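You operate a simulated robot arm through the tools that you are given. There is no shell and no other tool. Be economical: measure what you need, move in short steps, check, and stop when the job is done.

The job below is to be done with a simulated robot arm. You get a single attempt, and the scene is never put back.

Task
Put one of the yellow jars from the second wall shelf from the bottom on the bottom wall shelf. Fetch the beige rag and set it on the third wall shelf from the bottom. Put the green block from the grey bench on the top wall shelf. Take the white box on the grey bench and put it away on the second wall shelf from the bottom. Stack the bearing box that says "6205" from the grey bench on top of the bearing box that says "6203". Put the red brush from the grey bench on the red tray. The order is free. Set down upright: yellow jar.

It is judged by the outcome, as a careful person would: the job done as asked, and still so three seconds after it is handed in. It fails if anything else is knocked over, pushed out of place, dropped, spilled or broken.

Robot
A 7-joint arm with a two-finger parallel gripper on a trunk, on a base that drives. Base frame: it is fixed to the floor where the robot stands at the start and does not move with it; the origin is under the middle of the robot, x ahead of it, y to its left, z up. Lengths are in mm, angles in degrees, forces in N, time in s.
With the tool pointing down near the work surface it reaches from about 120 to 560 mm from the robot's upright axis, wherever it stands. Its first joint turns from -166.0 to 166.0 degrees. Places, roughly: bearing box [500, 2750, 750]; beige rag (11x7x3 cm) [700, 1100, 1000]; bottom wall shelf [700, -600, 800]; green block (4x4x3 cm) [500, 1900, 700]; red brush (3x2x18 cm) [500, 2600, 800]; red tray (13x10x3 cm) [-900, 500, 800]; second wall shelf [700, -600, 1100]; third wall shelf [700, -400, 1500]; top wall shelf [700, -600, 1800]; white box [500, 2000, 750]; yellow jar (6x6x8 cm) [600, -100, 1200]; yellow jar (7x7x7 cm) [600, -300, 1200]. Payload 3.43 kg.
Tool frame: the origin (TCP) lies between the finger pads and is the grasp point; the fingertips stand 30 mm ahead of it; z points along the fingers, y is the line along which they close. Largest opening 94 mm; finger width 28, thickness 10; the body of the gripper, 50 by 96 mm, starts 55 mm behind the TCP.
Orientation is told as [roll, pitch, yaw] about the base's x, y, z axes, in that order, counted from this pose: with the fingers straight down and closing along the base's y, the tool's x points along the base's -x, its y along +y and its z along -z.

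Tools
- The arm moves only by the tool move_arm. Its argument "plan" is a list of rows, each an object of numbers (a shift or turn left out is 0, a gripper value left out holds the last): "claw": the closure, from 0 (fully open) to 1 (shut); "tx", "ty", "tz": the shift along the tool's x, y, z in units of 25 mm (1.0 is 25 mm); "ax", "ay", "az": the turn, a rotation vector about the tool's x, y, z in units of 4 degrees (1.0 is 4 degrees). In form: [{"claw": .., "tx": .., "ty": .., "tz": .., "ax": .., "ay": .., "az": ..}, ...]. A call has 1 to 10 rows; each row shifts and turns the commanded pose from where the row before left it, along the tool's axes as they then stand. A call with a number of a shift or a turn outside -1 to 1 is refused whole. A row lasts 0.2 s, in which the tool goes at most 50 mm and 8.6 degrees; a call with a longer step from one row to the next is refused whole, and so is a gripper value outside its range. Where a pose cannot be reached the arm comes as near as it can. A force on the tool above 40 N (or 10 N above the force at the start of the call, whichever is more), or a blocked arm, ends the call early, and 0.2 s more pass. The fingers move at their own pace (about 108 mm/s each) and stop on an object; they squeeze with about 42 N. The grip force told is the motor's: it shows also when the fingers shut on nothing. Time passes only in rows, and 0.2 s behind the last, so rows that do not move let the fingers close. The reply holds the time, the measured pose of the TCP, the force on the tool along the base axes, the opening and the grip force, in the units named above and with some noise, with the torque about the TCP (base axes, N m) and any sound that the robot's microphone picked up.
- Cameras (640 x 400 px; columns grow to the right, rows downward): "scene" is now at [414.7, -171, 1068.3]; the picture's right is [-0.00, -0.67, -0.74], its down [-1.00, 0.04, -0.04] and it looks along [0.06, 0.74, -0.67] (base axes); focal length 214 px, centre (320, 200). "wrist" rides on the gripper at [76, 14, -102] in the tool frame; the picture's right is [-0.18, 0.98, 0.00], its down [-0.75, -0.14, -0.64] and it looks along [-0.63, -0.12, 0.77] (tool axes); focal length 243 px, centre (320, 200). There is no depth. A picture from a camera that has moved, and an enlarged one, comes with that camera's place and axes in the base frame and with its lens.
- snapshot(camera): a new picture of that camera. It takes no simulated time.
- raise_lower(by): slides the trunk up (or, below 0, down) by that many mm; the arm and the scene camera ride with it, the base frame stays. It gives what a move gives, with no picture.
- steer(legs): drives the robot by 1 to 6 legs, each [ahead, left, turn to the left] in mm, mm and degrees, along the robot's own axes; the way and the turn of a leg run together, so that a leg with both is an arc; at most 1500 mm and 180 degrees a leg. The arm and the cameras ride along, it lands a little off, and it stops where it bumps. It gives what a move gives.
- pan_tilt(pan, tilt): turns the head with the scene camera to pan (to the left, within 80 degrees either way) and tilt (down, from -29 to 69), counted from straight ahead of the robot. It gives what a move gives.
- enlarge(camera, box): a new picture of the part [left, top, right, bottom] of that camera's present view, enlarged. It takes no simulated time.
- finish_job(): hands the job in; it is judged then, once.

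Go step by step. Nothing tells you exact positions but the pictures and the camera data: compare them with the known pose of the tool, close in by small moves and look again before you grip or let go. The budget is 186 turns and 156 pictures, counting those below and the enlarged ones. Unless the task says otherwise, let go and move clear before handing in.

The tools are called after ">>>" as a command line: name --argument value ..., lists and objects as JSON in quotes. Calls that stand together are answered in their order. move_arm: Moves the arm, as the interface text tells. Its arguments: {"type":"object","properties":{"plan":{"type":"array","items":{"type":"object","properties":{"claw":{"type":"number"},"tx":{"type":"number"},"ty":{"type":"number"},"tz":{"type":"number"},"ax":{"type":"number"},"ay":{"type":"number"},"az":{"type":"number"}}}}},"required":["plan"]} The other tools are called the same way: raise_lower (by) slides the trunk up or down; steer (legs) drives the base; pan_tilt (pan, tilt) turns the head that bears the scene camera; snapshot (camera) takes a picture; enlarge (camera, box) takes an enlarged picture of a part of a camera's view; finish_job () hands the job in.

At the start:

```text
clock: 0.0
eef_pos: [298.4, -235.3, 999.9]
tcp_rot: [-0.1, 0.0, -0.1]
wrist_force: [0.4, 0.3, -0.2]
wrist_torque: [-0.01, 0.01, -0.01]
finger_gap: 94.2
finger_force: 0.0
trunk travel left (down, up): [-450.0, 140.0]
robot x, y, heading: [-0.2, -4.2, 0.1]
head pan, tilt: [47.6, -3.3]
```

scene: 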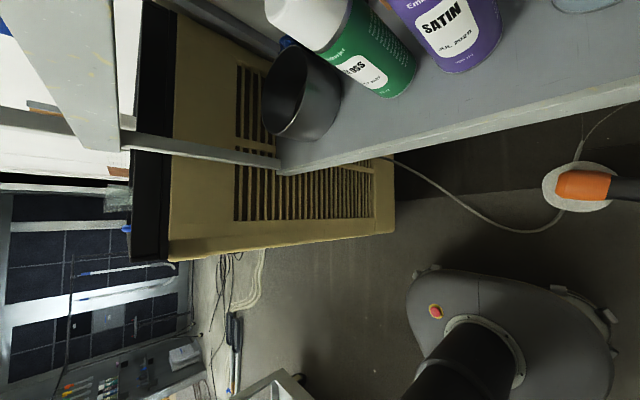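
wrist: 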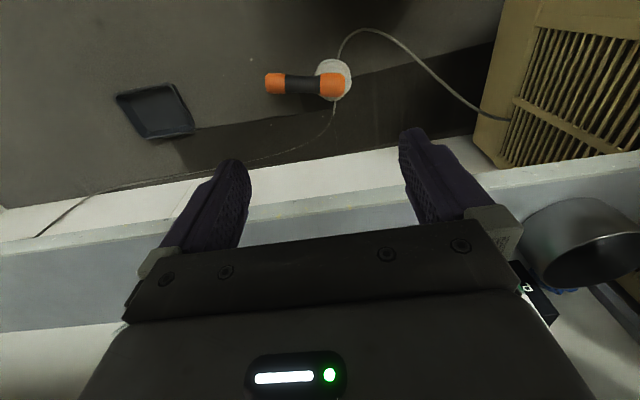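

I see the robot close to the wall shelves, with the scene camera looking sideways and down. I'll turn the head to see how the view relates to pan/tilt.

>>> pan_tilt --pan 0 --tilt 0

>>> snapshot --camera "scene"

```text
clock: 1.1
eef_pos: [298.2, -235.0, 999.5]
tcp_rot: [0.1, 0.0, 0.0]
wrist_force: [0.2, -0.2, -0.4]
wrist_torque: [0.02, 0.01, 0.02]
finger_gap: 94.2
finger_force: 0.1
trunk travel left (down, up): [-450.0, 140.0]
robot x, y, heading: [0.0, 2.1, 0.1]
head pan, tilt: [0.0, 0.0]
```

```text
153 pictures are left
camera scene: at [409.6, -236.3, 1037.8], right [0.0, -1.0, 0.0], down [-1.0, 0.0, 0.0], along [0.0, 0.0, -1.0], focal length 214 px, centre (320, 200)
```

scene: 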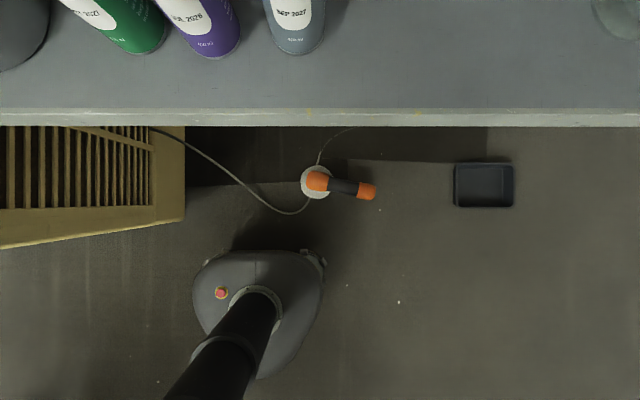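

The scene camera seems to ride with the arm, looking along the tool at pan/tilt 0. I'll level the gripper forwards so both cameras face the shelves, in steps.

>>> move_arm --plan '[{"ay": -1}, {"ay": -1}, {"ay": -1}, {"ay": -1}, {"ay": -1}, {"ay": -1}, {"ay": -1}, {"ay": -1}, {"ay": -1}, {"ay": -1}]'

>>> snapshot --camera "scene"

```text
clock: 3.4
eef_pos: [297.0, -235.0, 999.7]
tcp_rot: [0.0, -40.1, 0.1]
wrist_force: [-0.3, -1.1, -0.1]
wrist_torque: [0.0, 0.02, -0.03]
finger_gap: 94.0
finger_force: 0.0
trunk travel left (down, up): [-450.0, 140.0]
robot x, y, heading: [0.1, 1.5, -0.1]
head pan, tilt: [0.0, 0.0]
```

```text
152 pictures are left
camera scene: at [357.7, -236.6, 1099.5], right [0.0, -1.0, 0.0], down [-0.77, 0.0, -0.64], along [0.64, 0.0, -0.77], focal length 214 px, centre (320, 200)
```

scene: 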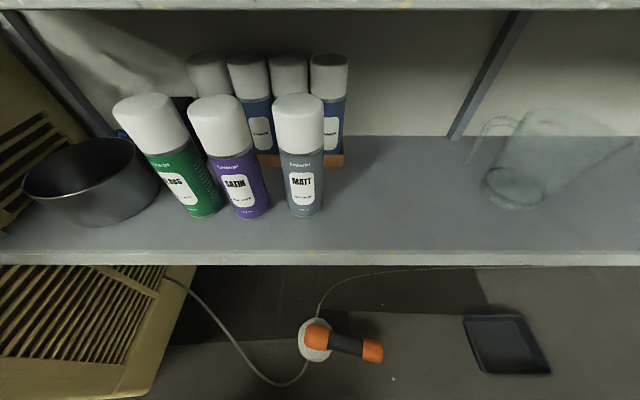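

The camera rides on the gripper. The bottom shelf has cans, a bowl and a glass jug, with free room between cans and jug. Continue levelling.

>>> move_arm --plan '[{"ay": -1}, {"ay": -1}, {"ay": -1}, {"ay": -1}, {"ay": -1}, {"ay": -1}, {"ay": -1}, {"ay": -1}, {"ay": -1}, {"ay": -1}]'

>>> snapshot --camera "scene"

```text
clock: 5.5
eef_pos: [298.7, -234.2, 998.3]
tcp_rot: [0.0, -80.1, -0.2]
wrist_force: [0.4, 0.3, 0.4]
wrist_torque: [0.0, -0.01, 0.03]
finger_gap: 94.0
finger_force: 0.0
trunk travel left (down, up): [-450.0, 140.0]
robot x, y, heading: [0.5, 1.8, 0.1]
head pan, tilt: [0.0, 0.0]
```

```text
151 pictures are left
camera scene: at [279.6, -236.5, 1113.2], right [0.0, -1.0, 0.0], down [-0.17, 0.0, -0.99], along [0.99, 0.0, -0.17], focal length 214 px, centre (320, 200)
```

scene: 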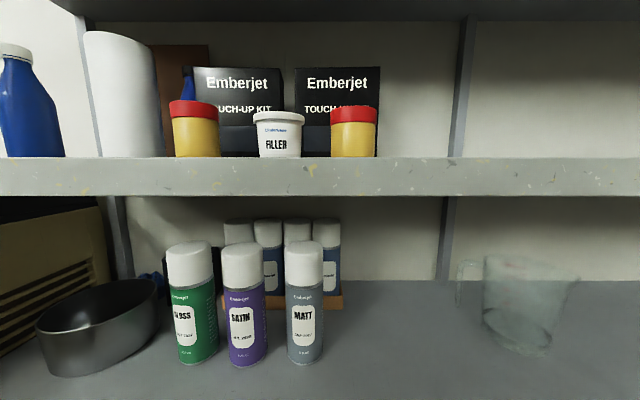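

Both yellow jars (red lids) are visible on the second shelf. I'll finish levelling, then raise the trunk for a second view to triangulate.

>>> move_arm --plan '[{"ay": -1}, {"ay": -1}, {"ay": -0.5}]'

>>> snapshot --camera "scene"

>>> raise_lower --by 140

>>> snapshot --camera "scene"

>>> snapshot --camera "wrist"

```text
clock: 6.3
eef_pos: [297.9, -234.3, 998.4]
tcp_rot: [-167.2, -90.1, 167.2]
wrist_force: [-0.7, -0.9, 0.0]
wrist_torque: [0.04, 0.02, 0.01]
finger_gap: 94.0
finger_force: 0.0
trunk travel left (down, up): [-450.0, 140.0]
robot x, y, heading: [1.2, 1.0, -0.1]
head pan, tilt: [0.0, 0.0]
```

```text
150 pictures are left
camera scene: at [259.6, -236.5, 1107.8], right [0.0, -1.0, 0.0], down [0.0, 0.0, -1.0], along [1.0, 0.0, 0.0], focal length 214 px, centre (320, 200)
```

scene: 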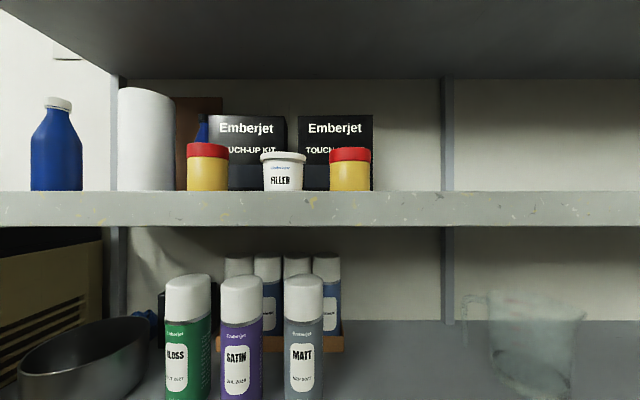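

```text
clock: 8.0
eef_pos: [298.8, -235.5, 1139.0]
tcp_rot: [48.8, -90.0, -48.7]
wrist_force: [0.0, 0.6, -0.4]
wrist_torque: [0.01, -0.01, 0.0]
finger_gap: 94.0
finger_force: 0.0
trunk travel left (down, up): [-590.0, 0.0]
robot x, y, heading: [0.8, -3.8, 0.1]
head pan, tilt: [0.0, 0.0]
```

```text
149 pictures are left
camera scene: at [259.8, -236.4, 1247.7], right [0.0, -1.0, 0.0], down [0.0, 0.0, -1.0], along [1.0, 0.0, 0.0], focal length 214 px, centre (320, 200)
```

scene: 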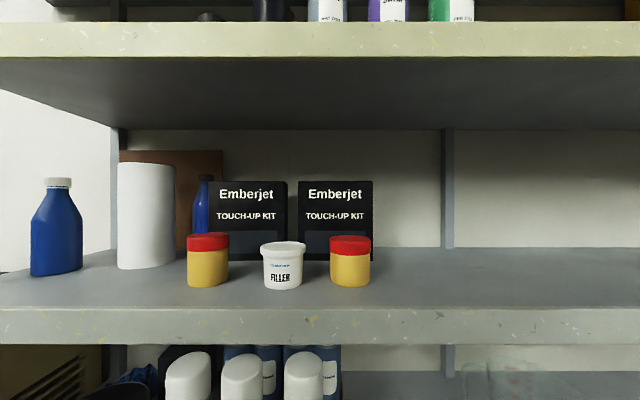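

```text
148 pictures are left
camera wrist: at [195.8, -220.6, 1064.2], right [0.0, 0.98, 0.18], down [-0.64, -0.14, 0.75], along [0.77, -0.12, 0.63], focal length 243 px, centre (320, 200)
```

wrist: 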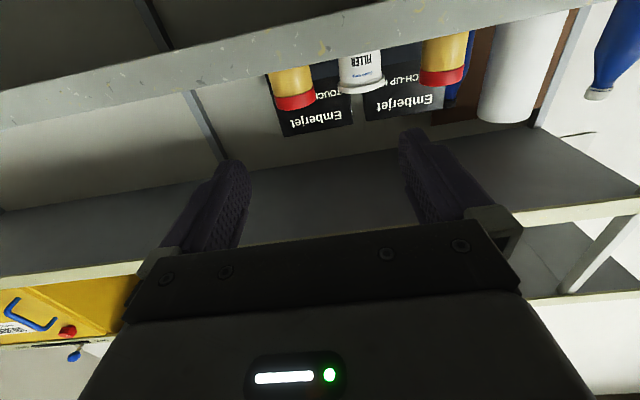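

The view is level: second shelf top z≈1117, front edge x≈516, right yellow jar (about 7 cm) centred near (612, -287). I'll tilt the tool 30° down for clearance from the wrist camera and drive a little closer.

>>> move_arm --plan '[{"ay": 1}, {"ay": 1}, {"ay": 1}, {"ay": 1}, {"ay": 1}, {"ay": 1}, {"ay": 1}, {"ay": 0.5, "ty": -1}, {"ty": -1}]'

>>> steer --legs '[[100, 0, 0]]'

>>> snapshot --camera "scene"

>>> snapshot --camera "wrist"

```text
clock: 10.0
eef_pos: [298.1, -284.6, 1141.1]
tcp_rot: [0.2, -60.0, 0.0]
wrist_force: [-0.8, -0.4, 1.0]
wrist_torque: [0.05, 0.0, 0.0]
finger_gap: 93.8
finger_force: 0.1
trunk travel left (down, up): [-590.0, 0.0]
robot x, y, heading: [1.0, 0.9, -0.1]
head pan, tilt: [0.0, 0.0]
```

```text
clock: 11.2
eef_pos: [399.9, -285.3, 1140.5]
tcp_rot: [-0.1, -59.9, 0.1]
wrist_force: [0.3, 0.3, 0.1]
wrist_torque: [0.02, 0.0, -0.03]
finger_gap: 94.0
finger_force: 0.1
trunk travel left (down, up): [-590.0, 0.0]
robot x, y, heading: [99.5, -1.0, 0.2]
head pan, tilt: [0.0, 0.0]
```

```text
147 pictures are left
camera scene: at [421.6, -285.8, 1253.4], right [0.0, -1.0, 0.0], down [-0.5, 0.0, -0.87], along [0.87, 0.0, -0.5], focal length 214 px, centre (320, 200)
```

scene: 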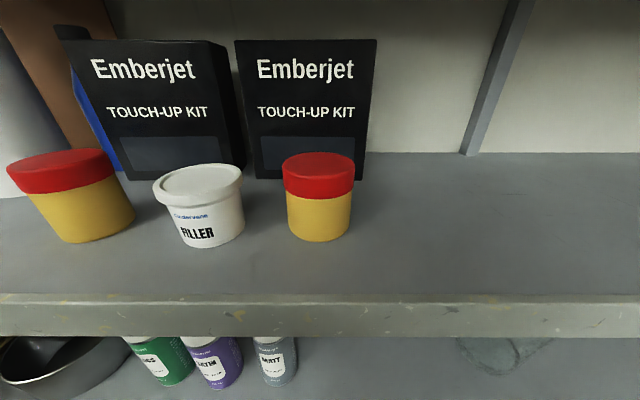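

```text
146 pictures are left
camera wrist: at [272.7, -270.2, 1126.3], right [0.09, 0.98, 0.16], down [-0.18, -0.14, 0.97], along [0.98, -0.12, 0.16], focal length 243 px, centre (320, 200)
```

wrist: 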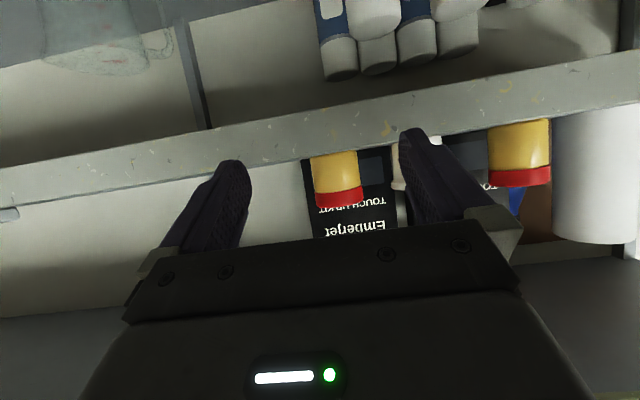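

Jar centre refines to about (615, -285). I'll raise 15 mm and go forward part way, then check.

>>> move_arm --plan '[{"tx": -0.52, "tz": -0.3, "claw": 0}, {"tx": -0.577, "tz": 1}, {"tx": -0.577, "tz": 1}, {"tx": -0.577, "tz": 1}, {"tx": -0.577, "tz": 1}, {"tx": -0.577, "tz": 1}]'

>>> snapshot --camera "scene"

>>> snapshot --camera "wrist"

```text
clock: 12.6
eef_pos: [545.2, -283.4, 1153.8]
tcp_rot: [0.1, -60.0, 0.0]
wrist_force: [0.7, 0.0, 0.6]
wrist_torque: [-0.02, 0.0, -0.01]
finger_gap: 94.2
finger_force: 0.1
trunk travel left (down, up): [-590.0, 0.0]
robot x, y, heading: [99.2, 5.7, -0.2]
head pan, tilt: [0.0, 0.0]
```

```text
145 pictures are left
camera scene: at [567.3, -286.0, 1267.5], right [0.0, -1.0, 0.0], down [-0.5, 0.0, -0.87], along [0.87, 0.0, -0.5], focal length 214 px, centre (320, 200)
```

scene: 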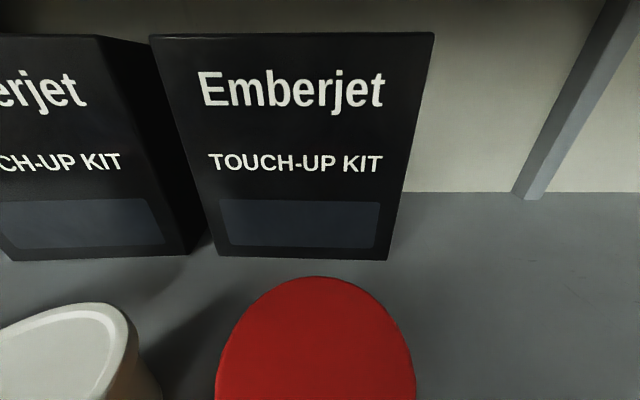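

```text
144 pictures are left
camera wrist: at [418.6, -270.2, 1140.3], right [0.09, 0.98, 0.16], down [-0.18, -0.14, 0.97], along [0.98, -0.12, 0.16], focal length 243 px, centre (320, 200)
```

wrist: 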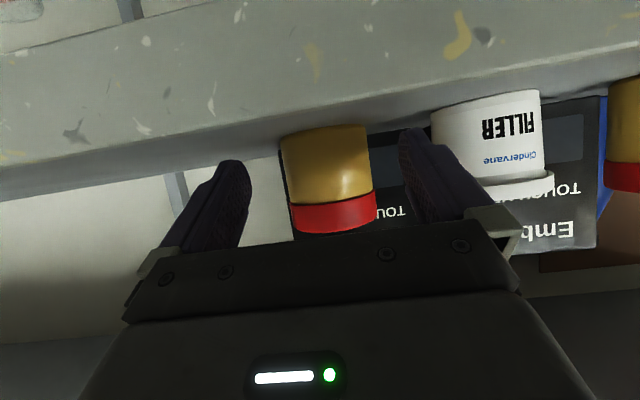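

The jar is centred between the fingers. Advance 70 mm and grip.

>>> move_arm --plan '[{"tx": -0.577, "tz": 1}, {"tx": -0.577, "tz": 1}, {"tx": -0.242, "tz": 0.42}, {}]'

>>> snapshot --camera "wrist"

```text
clock: 13.6
eef_pos: [613.8, -283.9, 1155.5]
tcp_rot: [0.1, -59.9, 0.0]
wrist_force: [0.5, 0.3, 1.2]
wrist_torque: [-0.02, 0.01, 0.0]
finger_gap: 93.9
finger_force: 0.0
trunk travel left (down, up): [-590.0, 0.0]
robot x, y, heading: [99.5, -0.5, -0.3]
head pan, tilt: [0.0, 0.0]
```

```text
143 pictures are left
camera wrist: at [486.3, -269.7, 1141.3], right [0.09, 0.98, 0.16], down [-0.18, -0.14, 0.97], along [0.98, -0.12, 0.16], focal length 243 px, centre (320, 200)
```

wrist: 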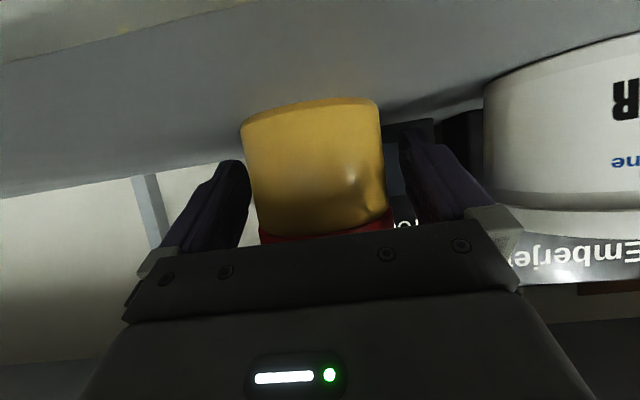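

The jar sits between the pads; I close and lift slightly.

>>> move_arm --plan '[{"claw": 1, "ty": -0.08}, {"claw": 1}, {"claw": 1}, {"claw": 1}, {"tx": -0.52, "tz": -0.3}, {"tx": -0.52, "tz": -0.3}]'

>>> snapshot --camera "wrist"

```text
clock: 15.0
eef_pos: [611.9, -286.2, 1185.6]
tcp_rot: [0.1, -59.9, 0.1]
wrist_force: [-0.2, -0.2, -1.9]
wrist_torque: [0.0, 0.0, 0.0]
finger_gap: 69.7
finger_force: 41.7
trunk travel left (down, up): [-590.0, 0.0]
robot x, y, heading: [101.1, 1.5, -0.2]
head pan, tilt: [0.0, 0.0]
```

```text
142 pictures are left
camera wrist: at [486.5, -272.0, 1171.8], right [0.09, 0.98, 0.16], down [-0.18, -0.14, 0.97], along [0.98, -0.12, 0.16], focal length 243 px, centre (320, 200)
```

wrist: 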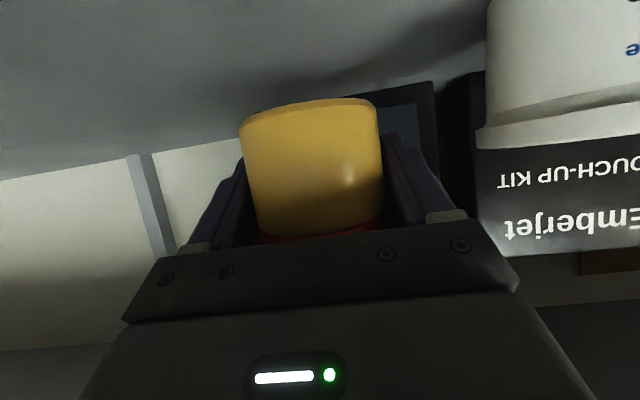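

Held. Withdraw straight back, shift right to y≈-365, then lower the trunk to the bottom shelf.

>>> move_arm --plan '[{"tx": 0.577, "tz": -1}, {"tx": 0.577, "tz": -1}, {"tx": 0.577, "tz": -1}, {"tx": 0.577, "tz": -1}, {"tx": 0.577, "tz": -1}, {"tx": 0.577, "tz": -1}, {"tx": 0.577, "tz": -1}, {"tx": 0.577, "tz": -1, "ty": -1}, {"ty": -1}, {"ty": -1}]'

>>> raise_lower --by -300

>>> snapshot --camera "scene"

>>> snapshot --camera "wrist"

```text
clock: 17.2
eef_pos: [380.8, -362.4, 1185.6]
tcp_rot: [0.0, -59.9, 0.0]
wrist_force: [-0.8, -0.3, -2.1]
wrist_torque: [0.0, 0.0, 0.02]
finger_gap: 69.6
finger_force: 42.1
trunk travel left (down, up): [-590.0, 0.0]
robot x, y, heading: [102.7, -8.1, -0.0]
head pan, tilt: [0.0, 0.0]
```

```text
clock: 20.2
eef_pos: [382.5, -361.8, 885.4]
tcp_rot: [0.0, -60.0, 0.0]
wrist_force: [0.3, 0.0, -1.1]
wrist_torque: [-0.01, 0.0, -0.03]
finger_gap: 69.7
finger_force: 42.2
trunk travel left (down, up): [-290.0, 300.0]
robot x, y, heading: [99.4, 4.4, 0.2]
head pan, tilt: [0.0, 0.0]
```

```text
141 pictures are left
camera scene: at [403.8, -362.8, 998.6], right [0.0, -1.0, 0.0], down [-0.5, 0.0, -0.87], along [0.87, 0.0, -0.5], focal length 214 px, centre (320, 200)
```

scene: 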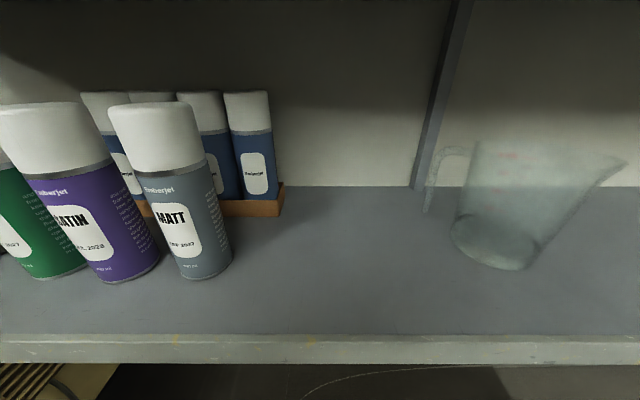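

```text
140 pictures are left
camera wrist: at [255.1, -347.1, 871.3], right [0.09, 0.98, 0.16], down [-0.18, -0.14, 0.97], along [0.98, -0.12, 0.16], focal length 243 px, centre (320, 200)
```

wrist: 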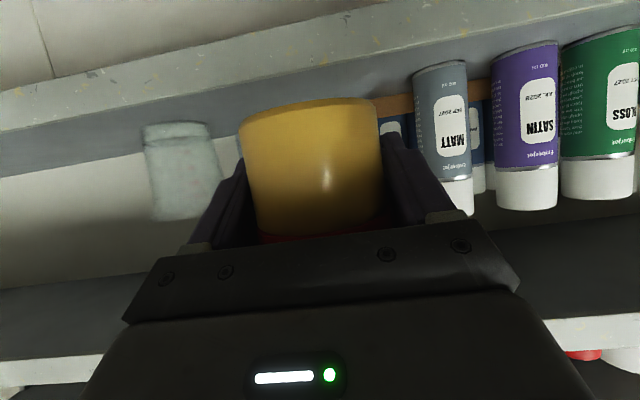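

To fix the bottom shelf height I take a second view from 100 mm lower, still in front of the shelf.

>>> raise_lower --by -100

>>> snapshot --camera "scene"

```text
clock: 21.5
eef_pos: [381.1, -360.7, 785.6]
tcp_rot: [0.0, -60.0, 0.0]
wrist_force: [0.4, -0.3, -2.3]
wrist_torque: [-0.01, -0.01, 0.01]
finger_gap: 69.8
finger_force: 41.6
trunk travel left (down, up): [-190.0, 400.0]
robot x, y, heading: [100.0, 0.9, -0.1]
head pan, tilt: [0.0, 0.0]
```

```text
139 pictures are left
camera scene: at [403.8, -362.7, 898.6], right [0.0, -1.0, 0.0], down [-0.5, 0.0, -0.87], along [0.87, 0.0, -0.5], focal length 214 px, centre (320, 200)
```

scene: 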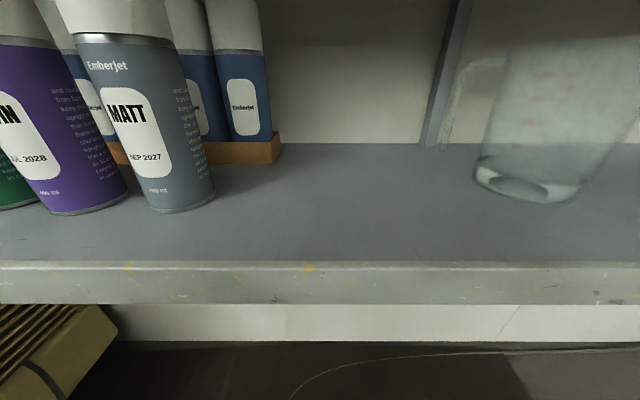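

Bottom shelf top is near z≈775, edge x≈520, with free space around y=-365. Raise to z≈835, move in over it, and check.

>>> raise_lower --by 50

>>> move_arm --plan '[{"tx": -0.577, "tz": 1}, {"tx": -0.577, "tz": 1}, {"tx": -0.577, "tz": 1}, {"tx": -0.577, "tz": 1}, {"tx": -0.577, "tz": 1}, {"tx": -0.577, "tz": 1}, {"tx": -0.577, "tz": 1}]'

>>> snapshot --camera "wrist"

```text
clock: 22.4
eef_pos: [381.9, -361.8, 834.8]
tcp_rot: [0.1, -60.0, -0.1]
wrist_force: [-0.3, -0.8, -2.3]
wrist_torque: [0.0, 0.0, -0.01]
finger_gap: 69.5
finger_force: 42.5
trunk travel left (down, up): [-240.0, 350.0]
robot x, y, heading: [100.1, -3.4, -0.3]
head pan, tilt: [0.0, 0.0]
```

```text
clock: 24.0
eef_pos: [582.1, -360.5, 834.8]
tcp_rot: [0.1, -60.0, 0.0]
wrist_force: [0.8, 0.8, -1.2]
wrist_torque: [0.0, -0.01, 0.05]
finger_gap: 69.9
finger_force: 41.4
trunk travel left (down, up): [-240.0, 350.0]
robot x, y, heading: [101.3, 1.5, 0.2]
head pan, tilt: [0.0, 0.0]
```

```text
138 pictures are left
camera wrist: at [455.5, -345.8, 820.6], right [0.09, 0.98, 0.16], down [-0.18, -0.14, 0.97], along [0.98, -0.12, 0.16], focal length 243 px, centre (320, 200)
```

wrist: 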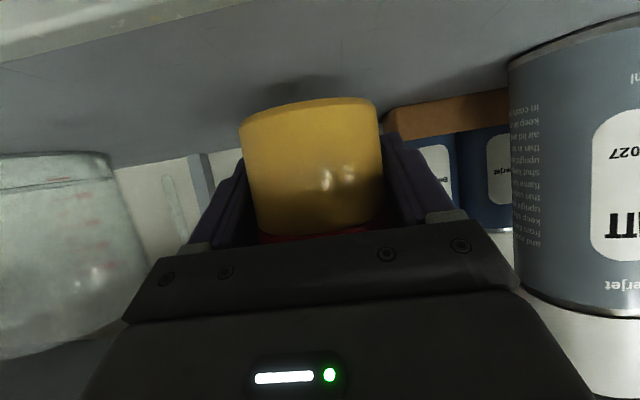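

Now a gentle descent; contact expected near TCP z≈815.

>>> move_arm --plan '[{"tx": 0.173, "tz": 0.1}, {"tx": 0.173, "tz": 0.1}, {"tx": 0.173, "tz": 0.1}, {"tx": 0.069, "tz": 0.04}]'

>>> snapshot --camera "wrist"

```text
clock: 25.0
eef_pos: [583.4, -360.2, 817.8]
tcp_rot: [0.0, -60.1, 0.0]
wrist_force: [-0.7, 0.5, -1.8]
wrist_torque: [0.01, -0.01, 0.03]
finger_gap: 69.9
finger_force: 41.9
trunk travel left (down, up): [-240.0, 350.0]
robot x, y, heading: [102.1, 3.9, -0.2]
head pan, tilt: [0.0, 0.0]
```

```text
137 pictures are left
camera wrist: at [456.6, -346.6, 804.1], right [0.09, 0.98, 0.16], down [-0.18, -0.14, 0.97], along [0.98, -0.12, 0.16], focal length 243 px, centre (320, 200)
```

wrist: 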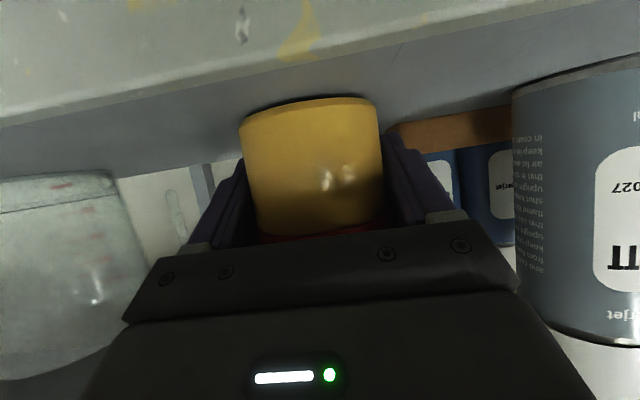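

Very close to the shelf now (thin shadow gap). I continue in 2 mm steps.

>>> move_arm --plan '[{"tx": 0.069, "tz": 0.04}, {"tx": 0.069, "tz": 0.04}]'

>>> move_arm --plan '[{"tx": 0.069, "tz": 0.04}]'

>>> move_arm --plan '[{"tx": 0.069, "tz": 0.04}]'

>>> snapshot --camera "wrist"

```text
clock: 25.6
eef_pos: [583.1, -360.7, 815.6]
tcp_rot: [-0.1, -60.2, 0.1]
wrist_force: [-2.1, 0.6, 10.1]
wrist_torque: [0.19, 0.45, -0.06]
finger_gap: 69.6
finger_force: 42.2
trunk travel left (down, up): [-240.0, 350.0]
robot x, y, heading: [102.1, 3.3, 0.0]
head pan, tilt: [0.0, 0.0]
```

```text
clock: 26.0
eef_pos: [584.0, -360.6, 814.9]
tcp_rot: [-0.4, -60.3, 0.2]
wrist_force: [-0.1, 0.9, 28.2]
wrist_torque: [0.39, 1.08, -0.05]
finger_gap: 69.4
finger_force: 42.3
trunk travel left (down, up): [-240.0, 350.0]
robot x, y, heading: [102.5, -0.6, -0.1]
head pan, tilt: [0.0, 0.0]
```

```text
clock: 26.4
eef_pos: [584.6, -361.3, 814.5]
tcp_rot: [-0.4, -60.4, 0.3]
wrist_force: [3.5, -2.3, 40.0]
wrist_torque: [0.08, 0.28, 0.01]
finger_gap: 69.7
finger_force: 42.2
trunk travel left (down, up): [-240.0, 350.0]
robot x, y, heading: [100.3, 1.2, 0.2]
head pan, tilt: [0.0, 0.0]
```

```text
136 pictures are left
camera wrist: at [456.9, -347.1, 799.2], right [0.09, 0.98, 0.16], down [-0.19, -0.14, 0.97], along [0.98, -0.12, 0.17], focal length 243 px, centre (320, 200)
```

wrist: 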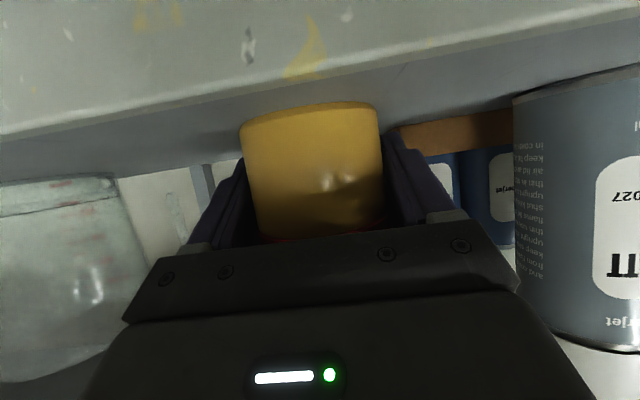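

The jar is on the shelf. I relieve the pressure, open, and back out straight.

>>> move_arm --plan '[{"tx": -0.15, "tz": -0.087}, {"claw": 0}, {"claw": 0}, {"claw": 0}, {"tx": 0.577, "tz": -1}, {"tx": 0.577, "tz": -1}, {"tx": 0.577, "tz": -1}, {"tx": 0.577, "tz": -1}, {"tx": 0.577, "tz": -1}, {"tx": 0.577, "tz": -1}]'

>>> snapshot --camera "scene"

```text
clock: 28.6
eef_pos: [410.4, -361.2, 814.3]
tcp_rot: [0.0, -59.9, 0.2]
wrist_force: [-0.6, 0.5, -0.2]
wrist_torque: [-0.01, 0.0, 0.01]
finger_gap: 94.1
finger_force: 0.1
trunk travel left (down, up): [-240.0, 350.0]
robot x, y, heading: [102.0, -0.9, 0.3]
head pan, tilt: [0.0, 0.0]
```

```text
135 pictures are left
camera scene: at [431.5, -362.6, 927.6], right [0.0, -1.0, 0.0], down [-0.5, 0.0, -0.87], along [0.87, 0.0, -0.5], focal length 214 px, centre (320, 200)
```

scene: 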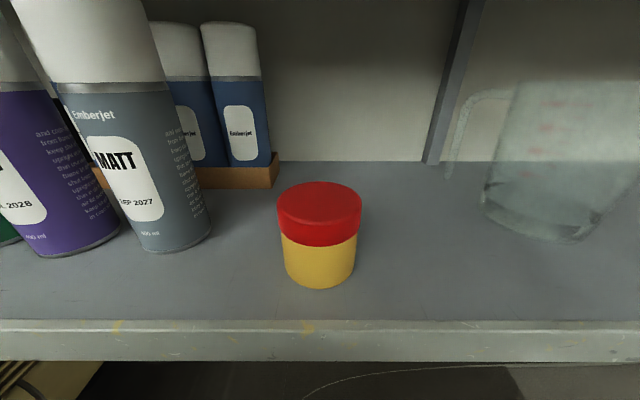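

Jar done. Now I back off, raise, and look level at the third and top shelves.

>>> steer --legs '[[-250, 0, 0]]'

>>> raise_lower --by 350

>>> pan_tilt --pan 0 --tilt -29

>>> move_arm --plan '[{"tx": -0.866, "tz": -0.5}, {"tx": -0.866, "tz": -0.5}, {"tx": -0.866, "tz": -0.5}, {"tx": -0.866, "tz": -0.5}, {"tx": -0.866, "tz": -0.5}, {"tx": -0.866, "tz": -0.5}, {"tx": -0.866, "tz": -0.5}, {"tx": -0.866, "tz": -0.5}]'

>>> snapshot --camera "scene"

```text
clock: 30.4
eef_pos: [159.3, -361.5, 815.0]
tcp_rot: [-0.1, -60.0, 0.0]
wrist_force: [-0.6, -0.8, -0.9]
wrist_torque: [0.01, 0.0, 0.01]
finger_gap: 93.9
finger_force: 0.1
trunk travel left (down, up): [-240.0, 350.0]
robot x, y, heading: [-148.4, 3.3, 0.1]
head pan, tilt: [0.0, 0.0]
```

```text
clock: 33.9
eef_pos: [160.4, -362.1, 1163.9]
tcp_rot: [0.0, -60.0, 0.0]
wrist_force: [0.0, 0.0, 0.3]
wrist_torque: [-0.01, -0.01, 0.0]
finger_gap: 94.1
finger_force: 0.1
trunk travel left (down, up): [-590.0, 0.0]
robot x, y, heading: [-149.0, -2.5, -0.1]
head pan, tilt: [0.0, 0.0]
```

```text
clock: 34.8
eef_pos: [160.4, -362.2, 1163.7]
tcp_rot: [0.0, -60.0, 0.1]
wrist_force: [-0.2, -1.0, -0.1]
wrist_torque: [-0.02, -0.01, 0.01]
finger_gap: 94.3
finger_force: 0.1
trunk travel left (down, up): [-590.0, 0.0]
robot x, y, heading: [-153.0, -1.3, 0.0]
head pan, tilt: [0.0, -28.6]
```

```text
clock: 36.6
eef_pos: [160.8, -361.8, 1365.3]
tcp_rot: [0.1, -60.0, 0.1]
wrist_force: [-0.5, -0.5, -0.2]
wrist_torque: [-0.02, -0.02, 0.0]
finger_gap: 94.0
finger_force: 0.1
trunk travel left (down, up): [-590.0, 0.0]
robot x, y, heading: [-151.4, 5.7, -0.1]
head pan, tilt: [0.0, -28.6]
```

```text
134 pictures are left
camera scene: at [183.3, -363.5, 1524.3], right [0.0, -1.0, 0.0], down [-0.02, 0.0, -1.0], along [1.0, 0.0, -0.02], focal length 214 px, centre (320, 200)
```

scene: 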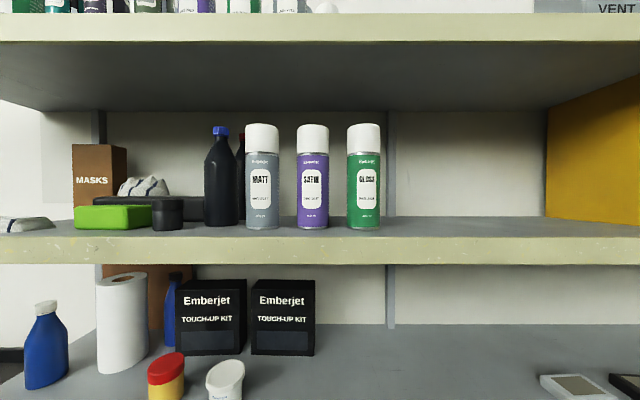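

Third shelf (top z≈1461) is free right of the green can; second shelf is free right of the black boxes. Now a look at the top shelf (z≈1808).

>>> move_arm --plan '[{"tx": -0.866, "tz": -0.5}, {"tx": -0.866, "tz": -0.5}, {"tx": -0.866, "tz": -0.5}, {"tx": -0.866, "tz": -0.5}, {"tx": -0.866, "tz": -0.5}, {"tx": -0.866, "tz": -0.5}, {"tx": -0.866, "tz": -0.5}, {"tx": -0.866, "tz": -0.5}, {"tx": -0.866, "tz": -0.5}, {"tx": -0.866, "tz": -0.5}]'

>>> move_arm --plan '[{"tx": -0.866, "tz": -0.5}, {"tx": -0.866, "tz": -0.5}, {"tx": -0.866, "tz": -0.5}, {"tx": -0.866, "tz": -0.5}, {"tx": -0.866, "tz": -0.5}, {"tx": -0.866, "tz": -0.5}, {"tx": -0.866, "tz": -0.5}, {"tx": -0.866, "tz": -0.5}, {"tx": -0.866, "tz": -0.5}, {"tx": -0.866, "tz": -0.5}]'

>>> snapshot --camera "scene"

```text
clock: 38.8
eef_pos: [157.6, -359.7, 1614.8]
tcp_rot: [0.0, -60.0, 0.0]
wrist_force: [-0.4, 0.2, 0.2]
wrist_torque: [0.0, 0.02, -0.04]
finger_gap: 94.0
finger_force: 0.0
trunk travel left (down, up): [-590.0, 0.0]
robot x, y, heading: [-146.9, -0.1, 0.1]
head pan, tilt: [0.0, -28.6]
```

```text
clock: 41.0
eef_pos: [160.6, -360.9, 1861.2]
tcp_rot: [0.0, -60.0, -0.2]
wrist_force: [0.1, 0.1, -0.1]
wrist_torque: [0.03, 0.0, 0.02]
finger_gap: 93.9
finger_force: 0.0
trunk travel left (down, up): [-590.0, 0.0]
robot x, y, heading: [-149.6, 0.7, -0.0]
head pan, tilt: [0.0, -28.6]
```

```text
133 pictures are left
camera scene: at [182.6, -362.9, 2022.1], right [0.0, -1.0, 0.0], down [-0.02, 0.0, -1.0], along [1.0, 0.0, -0.02], focal length 214 px, centre (320, 200)
```

scene: 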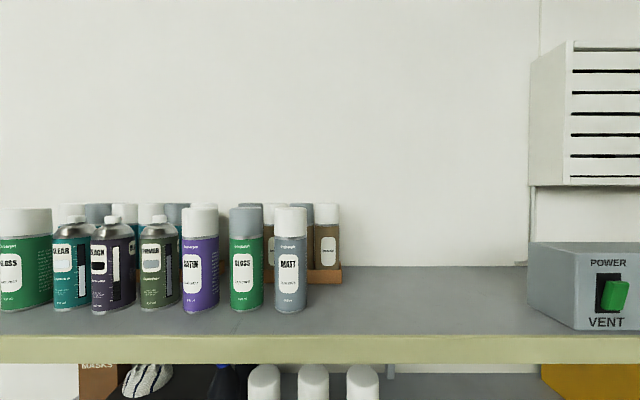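

Top shelf is free around y -420…-680. Now I look left towards the bench before driving.

>>> pan_tilt --pan 70 --tilt 0

>>> snapshot --camera "scene"

```text
clock: 42.4
eef_pos: [161.1, -362.2, 1861.6]
tcp_rot: [0.0, -59.9, 0.0]
wrist_force: [0.1, 0.1, -0.9]
wrist_torque: [0.0, 0.01, 0.04]
finger_gap: 93.9
finger_force: 0.1
trunk travel left (down, up): [-590.0, 0.0]
robot x, y, heading: [-147.8, 0.5, 0.1]
head pan, tilt: [70.0, 0.0]
```

```text
132 pictures are left
camera scene: at [131.3, -278.4, 2005.1], right [0.81, -0.34, -0.47], down [-0.5, 0.0, -0.87], along [0.3, 0.94, -0.17], focal length 214 px, centre (320, 200)
```

scene: 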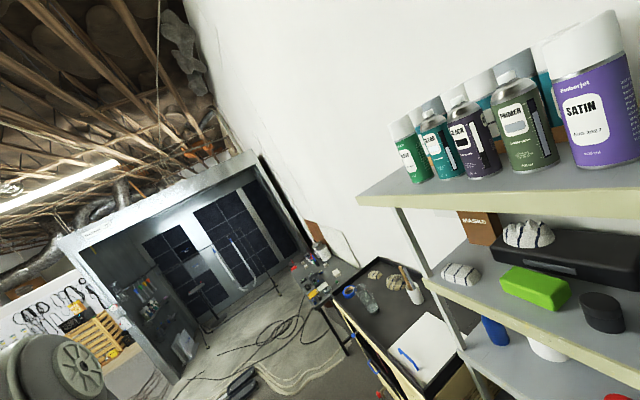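

I see the cabinet with a dark top left of the shelves, with beige items near its far end, then the bench. I'll drive left about 850 mm, then look down on it.

>>> steer --legs '[[0, 850, 0]]'

>>> move_arm --plan '[{"tx": 0.866, "tz": 0.5}, {"tx": 0.866, "tz": 0.5}, {"tx": 0.866, "tz": 0.5}, {"tx": 0.866, "tz": 0.5}, {"tx": 0.866, "tz": 0.5}, {"tx": 0.866, "tz": 0.5}, {"tx": 0.866, "tz": 0.5}, {"tx": 0.866, "tz": 0.5}, {"tx": 0.866, "tz": 0.5}, {"tx": 0.866, "tz": 0.5}]'

>>> pan_tilt --pan 40 --tilt 0

>>> snapshot --camera "scene"

```text
clock: 46.9
eef_pos: [160.4, 494.2, 1862.8]
tcp_rot: [0.0, -60.0, 0.0]
wrist_force: [0.5, 0.0, 0.0]
wrist_torque: [-0.01, -0.01, -0.01]
finger_gap: 93.9
finger_force: 0.0
trunk travel left (down, up): [-590.0, 0.0]
robot x, y, heading: [-151.5, 853.9, 0.1]
head pan, tilt: [70.0, 0.0]
```

```text
clock: 49.1
eef_pos: [161.0, 492.9, 1613.0]
tcp_rot: [0.1, -60.1, -0.2]
wrist_force: [-0.5, -0.1, 0.3]
wrist_torque: [0.03, -0.02, 0.02]
finger_gap: 94.1
finger_force: 0.1
trunk travel left (down, up): [-590.0, 0.0]
robot x, y, heading: [-152.7, 857.4, 0.1]
head pan, tilt: [70.0, 0.0]
```

```text
clock: 50.1
eef_pos: [159.7, 494.4, 1613.4]
tcp_rot: [0.0, -60.0, -0.2]
wrist_force: [-0.6, -0.9, -0.8]
wrist_torque: [0.0, 0.02, 0.0]
finger_gap: 93.9
finger_force: 0.0
trunk travel left (down, up): [-590.0, 0.0]
robot x, y, heading: [-150.5, 853.0, 0.0]
head pan, tilt: [40.0, 0.0]
```

```text
131 pictures are left
camera scene: at [164.1, 550.4, 1737.6], right [0.56, -0.77, -0.32], down [-0.5, 0.0, -0.87], along [0.66, 0.64, -0.38], focal length 214 px, centre (320, 200)
```

scene: 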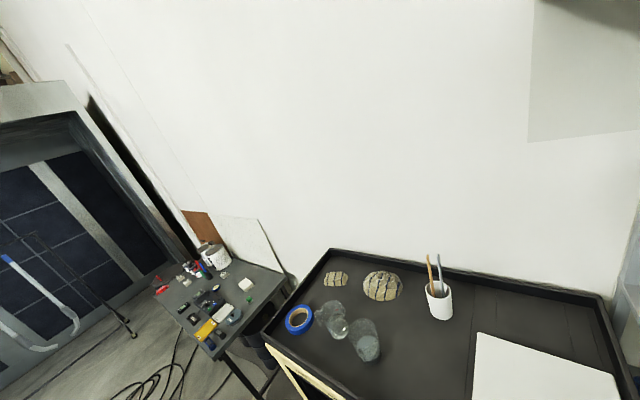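

>>> enlarge --camera "scene" --box '[260, 230, 480, 370]'

>>> enlarge --camera "scene" --box '[140, 200, 300, 370]'

```text
2.86 times, centred on (370, 300) of scene
camera zoom: at [164.1, 550.4, 1737.6], right [0.56, -0.77, -0.32], down [-0.5, 0.0, -0.87], along [0.66, 0.64, -0.38], focal length 613 px, centre (177, -86)
```

zoom: 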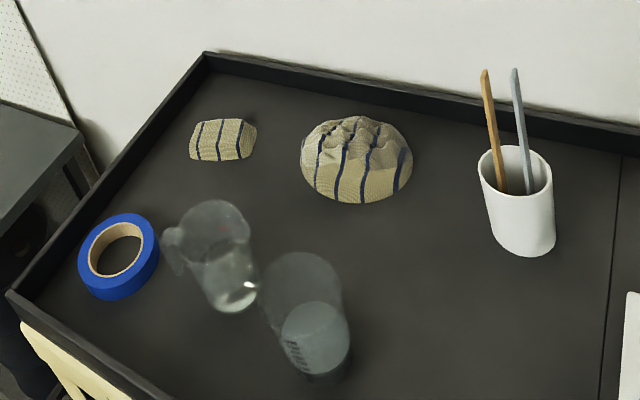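

```text
2.35 times, centred on (220, 285) of scene
camera zoom: at [164.1, 550.4, 1737.6], right [0.56, -0.77, -0.32], down [-0.5, 0.0, -0.87], along [0.66, 0.64, -0.38], focal length 505 px, centre (555, 0)
```

zoom: 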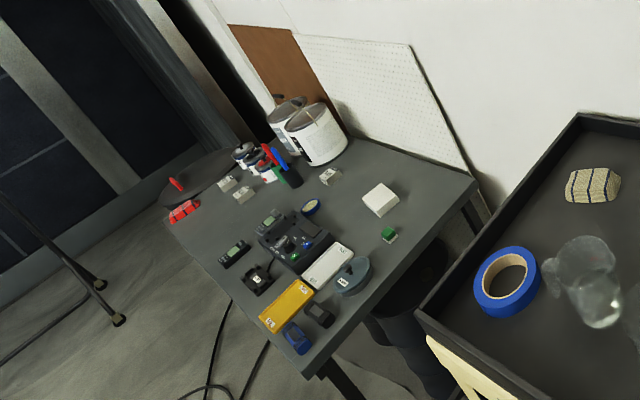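

The small striped cloth at about (700, 1157) matches the 11×7×3 cm beige rag; the larger crumpled one is different. I'll move left to y≈1150 and rotate the tool down, then look from above.

>>> steer --legs '[[0, 300, 0]]'

>>> move_arm --plan '[{"ay": 1, "ty": 1}, {"ay": 1, "ty": 1}, {"ay": 1, "ty": 1}, {"ay": 1, "ty": 1}, {"ay": 1, "ty": 1}, {"ay": 1, "ty": 1}, {"ay": 1, "ty": 1}, {"ay": 1, "ty": 1}, {"ay": 1, "ty": 1}, {"ay": 1, "ty": 1}]'

>>> move_arm --plan '[{"ay": 1, "ty": 1}, {"ay": 1, "ty": 1}, {"ay": 1, "ty": 1}, {"ay": 1, "ty": 1}, {"ay": 1}]'

>>> pan_tilt --pan 0 --tilt -15

>>> snapshot --camera "scene"

```text
clock: 52.2
eef_pos: [161.0, 801.6, 1614.0]
tcp_rot: [-0.1, -60.1, 0.1]
wrist_force: [0.7, 0.5, -0.7]
wrist_torque: [0.0, 0.01, -0.03]
finger_gap: 93.9
finger_force: 0.0
trunk travel left (down, up): [-590.0, 0.0]
robot x, y, heading: [-147.1, 1163.2, -0.0]
head pan, tilt: [40.0, 0.0]
```

```text
clock: 54.4
eef_pos: [160.3, 1054.1, 1611.7]
tcp_rot: [-0.1, -19.9, 0.0]
wrist_force: [-0.8, 0.6, -0.1]
wrist_torque: [-0.02, 0.02, -0.04]
finger_gap: 94.2
finger_force: 0.1
trunk travel left (down, up): [-590.0, 0.0]
robot x, y, heading: [-151.0, 1159.8, -0.0]
head pan, tilt: [40.0, 0.0]
```

```text
clock: 55.6
eef_pos: [163.3, 1151.3, 1611.5]
tcp_rot: [0.0, 0.2, -0.1]
wrist_force: [0.0, 0.1, -0.2]
wrist_torque: [0.02, 0.01, 0.0]
finger_gap: 94.0
finger_force: 0.1
trunk travel left (down, up): [-590.0, 0.0]
robot x, y, heading: [-147.5, 1161.1, 0.0]
head pan, tilt: [40.0, 0.0]
```

```text
clock: 56.6
eef_pos: [161.7, 1151.3, 1612.6]
tcp_rot: [0.0, 0.0, 0.0]
wrist_force: [0.2, -0.7, 0.0]
wrist_torque: [-0.01, -0.01, -0.01]
finger_gap: 94.0
finger_force: 0.1
trunk travel left (down, up): [-590.0, 0.0]
robot x, y, heading: [-153.1, 1160.3, 0.1]
head pan, tilt: [0.0, -15.0]
```

```text
128 pictures are left
camera scene: at [295.2, 1149.8, 1660.0], right [0.0, -1.0, 0.0], down [-0.97, 0.0, -0.26], along [0.26, 0.0, -0.97], focal length 214 px, centre (320, 200)
```

scene: 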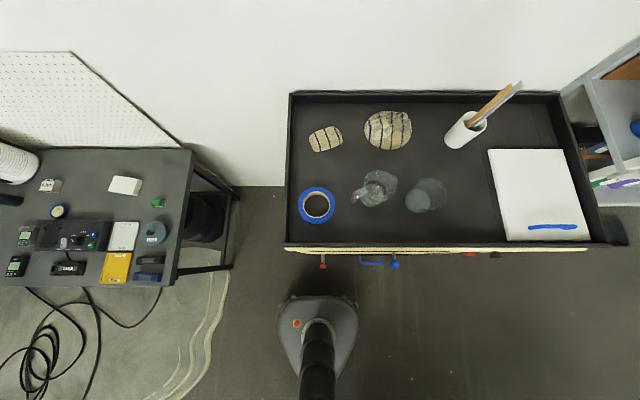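

I see the layout clearly from above: rag near (700, 1140), tray front edge x≈325, base front about 220 ahead of its centre. I'll drive to x≈40 and turn the gripper so it closes across the rag's short side.

>>> steer --legs '[[190, 0, 0]]'

>>> move_arm --plan '[{"az": 1, "tx": -1}, {"az": 1, "tx": -0.8, "ty": -0.2}, {"az": 1, "tx": -0.8, "ty": -0.2}, {"az": 1}, {"az": 1}, {"az": 1}, {"az": 1}, {"az": 1}, {"az": 1}, {"az": 1}]'

>>> move_arm --plan '[{"az": 1}, {"az": 1}, {"az": 1}, {"az": 1}, {"az": 1}, {"az": 1}, {"az": 1}, {"az": 0.15}]'

>>> raise_lower --by -200

>>> snapshot --camera "scene"

```text
clock: 58.3
eef_pos: [281.5, 1157.9, 1611.6]
tcp_rot: [-0.2, 0.2, 0.5]
wrist_force: [0.8, 0.2, 0.1]
wrist_torque: [0.01, 0.09, -0.01]
finger_gap: 94.0
finger_force: 0.0
trunk travel left (down, up): [-590.0, 0.0]
robot x, y, heading: [-35.5, 1169.6, 0.2]
head pan, tilt: [0.0, -15.0]
stopped in leg 1: the robot was blocked; the commanded pose is now the measured one
```

```text
clock: 60.5
eef_pos: [340.6, 1143.5, 1611.9]
tcp_rot: [0.0, 0.0, -39.6]
wrist_force: [-0.5, -0.7, 0.2]
wrist_torque: [-0.02, 0.0, 0.0]
finger_gap: 94.0
finger_force: 0.1
trunk travel left (down, up): [-590.0, 0.0]
robot x, y, heading: [-33.0, 1167.5, 0.3]
head pan, tilt: [0.0, -15.0]
```

```text
clock: 62.3
eef_pos: [340.5, 1142.8, 1612.5]
tcp_rot: [-0.1, -0.1, -68.2]
wrist_force: [-0.8, 0.0, 0.2]
wrist_torque: [0.02, 0.0, -0.03]
finger_gap: 94.1
finger_force: 0.1
trunk travel left (down, up): [-590.0, 0.0]
robot x, y, heading: [-32.5, 1167.7, 0.6]
head pan, tilt: [0.0, -15.0]
```

```text
clock: 64.5
eef_pos: [341.5, 1142.7, 1411.3]
tcp_rot: [0.0, 0.0, -68.1]
wrist_force: [0.2, -0.1, 0.2]
wrist_torque: [-0.02, 0.0, 0.01]
finger_gap: 94.1
finger_force: 0.0
trunk travel left (down, up): [-390.0, 200.0]
robot x, y, heading: [-35.5, 1167.1, 0.6]
head pan, tilt: [0.0, -15.0]
```

```text
127 pictures are left
camera scene: at [392.2, 1018.5, 1459.9], right [-0.93, -0.37, 0.0], down [-0.36, 0.9, -0.26], along [0.1, -0.24, -0.97], focal length 214 px, centre (320, 200)
```

scene: 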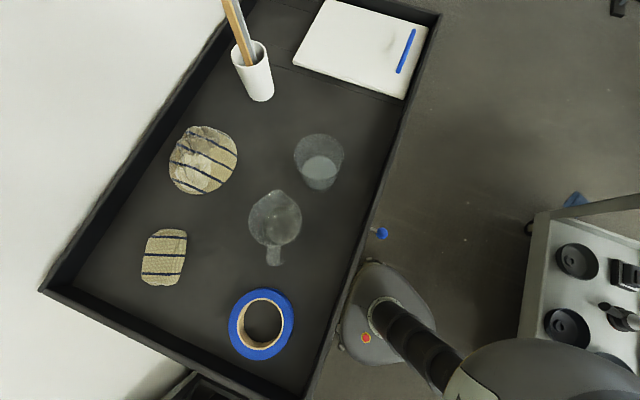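

The drive stopped at x≈-35 against the cabinet front, so I'll back off a few mm and test how far the arm reaches with the tool pointing down.

>>> steer --legs '[[-10, -40, 0]]'

>>> raise_lower --by -150

>>> move_arm --plan '[{"tx": -0.371, "ty": 0.928}, {"tx": -0.371, "ty": 0.928}, {"tx": -0.371, "ty": 0.928}, {"tx": -0.371, "ty": 0.928}, {"tx": -0.371, "ty": 0.928}, {"tx": -0.371, "ty": 0.928}, {"tx": -0.371, "ty": 0.928}, {"tx": -0.371, "ty": 0.928}, {"tx": -0.371, "ty": 0.928}, {"tx": -0.371, "ty": 0.928}]'

>>> move_arm --plan '[{"tx": -0.371, "ty": 0.928}, {"tx": -0.371, "ty": 0.928}, {"tx": -0.371, "ty": 0.928}, {"tx": -0.371, "ty": 0.928}]'

```text
clock: 65.4
eef_pos: [331.7, 1099.2, 1411.9]
tcp_rot: [0.1, 0.0, -68.0]
wrist_force: [0.5, -1.3, 0.6]
wrist_torque: [0.07, -0.02, -0.02]
finger_gap: 94.0
finger_force: 0.0
trunk travel left (down, up): [-390.0, 200.0]
robot x, y, heading: [-41.8, 1125.4, 0.5]
head pan, tilt: [0.0, -15.0]
```

```text
clock: 67.1
eef_pos: [331.9, 1102.9, 1261.5]
tcp_rot: [0.0, 0.0, -68.0]
wrist_force: [-0.3, -0.2, 0.0]
wrist_torque: [-0.02, 0.0, -0.02]
finger_gap: 94.1
finger_force: 0.1
trunk travel left (down, up): [-240.0, 350.0]
robot x, y, heading: [-41.8, 1121.4, 0.6]
head pan, tilt: [0.0, -15.0]
```

```text
clock: 69.3
eef_pos: [422.6, 1003.7, 1232.5]
tcp_rot: [0.0, 0.0, -67.8]
wrist_force: [1.1, -0.2, 0.2]
wrist_torque: [-0.01, -0.01, 0.01]
finger_gap: 93.9
finger_force: 0.0
out of reach, approached as far as the arm can: row 1, 2, 3, 4, 5, 6, 7, 8, 9, 10
trunk travel left (down, up): [-240.0, 350.0]
robot x, y, heading: [-42.2, 1127.2, 0.7]
head pan, tilt: [0.0, -15.0]
```

```text
clock: 70.3
eef_pos: [436.2, 971.8, 1231.0]
tcp_rot: [0.0, 0.0, -68.0]
wrist_force: [-0.7, -0.8, -0.6]
wrist_torque: [-0.02, -0.03, 0.02]
finger_gap: 93.7
finger_force: 0.1
out of reach, approached as far as the arm can: row 1, 2, 3, 4
trunk travel left (down, up): [-240.0, 350.0]
robot x, y, heading: [-45.6, 1125.5, 0.6]
head pan, tilt: [0.0, -15.0]
```

The low trunk makes the high, downward pose unreachable. Raise the trunk and then reach lower with the arm instead.

>>> raise_lower --by 200

>>> move_arm --plan '[{"tz": 1}, {"tz": 1}, {"tz": 1}, {"tz": 1}, {"tz": 1}, {"tz": 1}]'

>>> snapshot --camera "scene"

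```text
clock: 72.5
eef_pos: [435.3, 972.9, 1431.4]
tcp_rot: [-0.1, 0.1, -67.9]
wrist_force: [0.0, 0.3, 0.5]
wrist_torque: [-0.03, 0.0, 0.0]
finger_gap: 93.9
finger_force: 0.1
trunk travel left (down, up): [-440.0, 150.0]
robot x, y, heading: [-39.0, 1126.8, 0.3]
head pan, tilt: [0.0, -15.0]
```

```text
clock: 73.9
eef_pos: [433.5, 973.0, 1281.3]
tcp_rot: [0.1, -0.1, -67.8]
wrist_force: [-0.2, 0.3, -0.9]
wrist_torque: [0.01, -0.01, 0.03]
finger_gap: 94.3
finger_force: 0.1
trunk travel left (down, up): [-440.0, 150.0]
robot x, y, heading: [-45.2, 1127.2, 0.5]
head pan, tilt: [0.0, -15.0]
```

```text
126 pictures are left
camera scene: at [485.2, 848.5, 1328.7], right [-0.93, -0.38, 0.0], down [-0.37, 0.89, -0.26], along [0.1, -0.24, -0.97], focal length 214 px, centre (320, 200)
```

scene: 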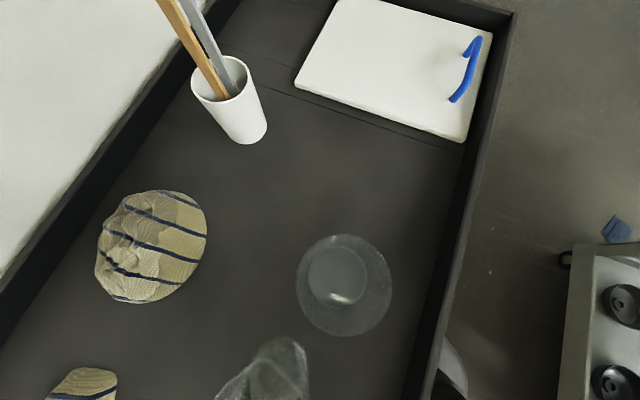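

Reach works now. Move diagonally towards above the rag at z≈1280.

>>> move_arm --plan '[{"tx": 0.705, "ty": 0.928}, {"tx": 0.705, "ty": 0.928}, {"tx": 0.705, "ty": 0.928}, {"tx": 0.705, "ty": 0.928}, {"tx": 0.705, "ty": 0.928}, {"tx": 0.705, "ty": 0.928}, {"tx": 0.705, "ty": 0.928}]'

>>> move_arm --plan '[{"tz": 1}, {"tz": 1}, {"tx": -0.371, "ty": 0.928}, {"tx": -0.371, "ty": 0.928}, {"tx": -0.371, "ty": 0.928}, {"tx": -0.371, "ty": 0.928}]'

```text
clock: 75.5
eef_pos: [400.6, 1027.5, 1278.8]
tcp_rot: [0.1, 0.0, -67.7]
wrist_force: [0.4, 0.1, -0.5]
wrist_torque: [-0.01, -0.02, -0.02]
finger_gap: 94.0
finger_force: 0.1
out of reach, approached as far as the arm can: row 1, 2, 3, 4, 5, 6, 7
trunk travel left (down, up): [-440.0, 150.0]
robot x, y, heading: [-42.3, 1128.0, 0.6]
head pan, tilt: [0.0, -15.0]
```

```text
clock: 76.9
eef_pos: [428.4, 988.3, 1225.8]
tcp_rot: [0.3, 0.0, -67.7]
wrist_force: [0.2, 0.5, -0.6]
wrist_torque: [0.02, 0.01, -0.01]
finger_gap: 94.1
finger_force: 0.1
out of reach, approached as far as the arm can: row 3, 4, 5, 6
trunk travel left (down, up): [-440.0, 150.0]
robot x, y, heading: [-44.5, 1124.2, 0.6]
head pan, tilt: [0.0, -15.0]
```

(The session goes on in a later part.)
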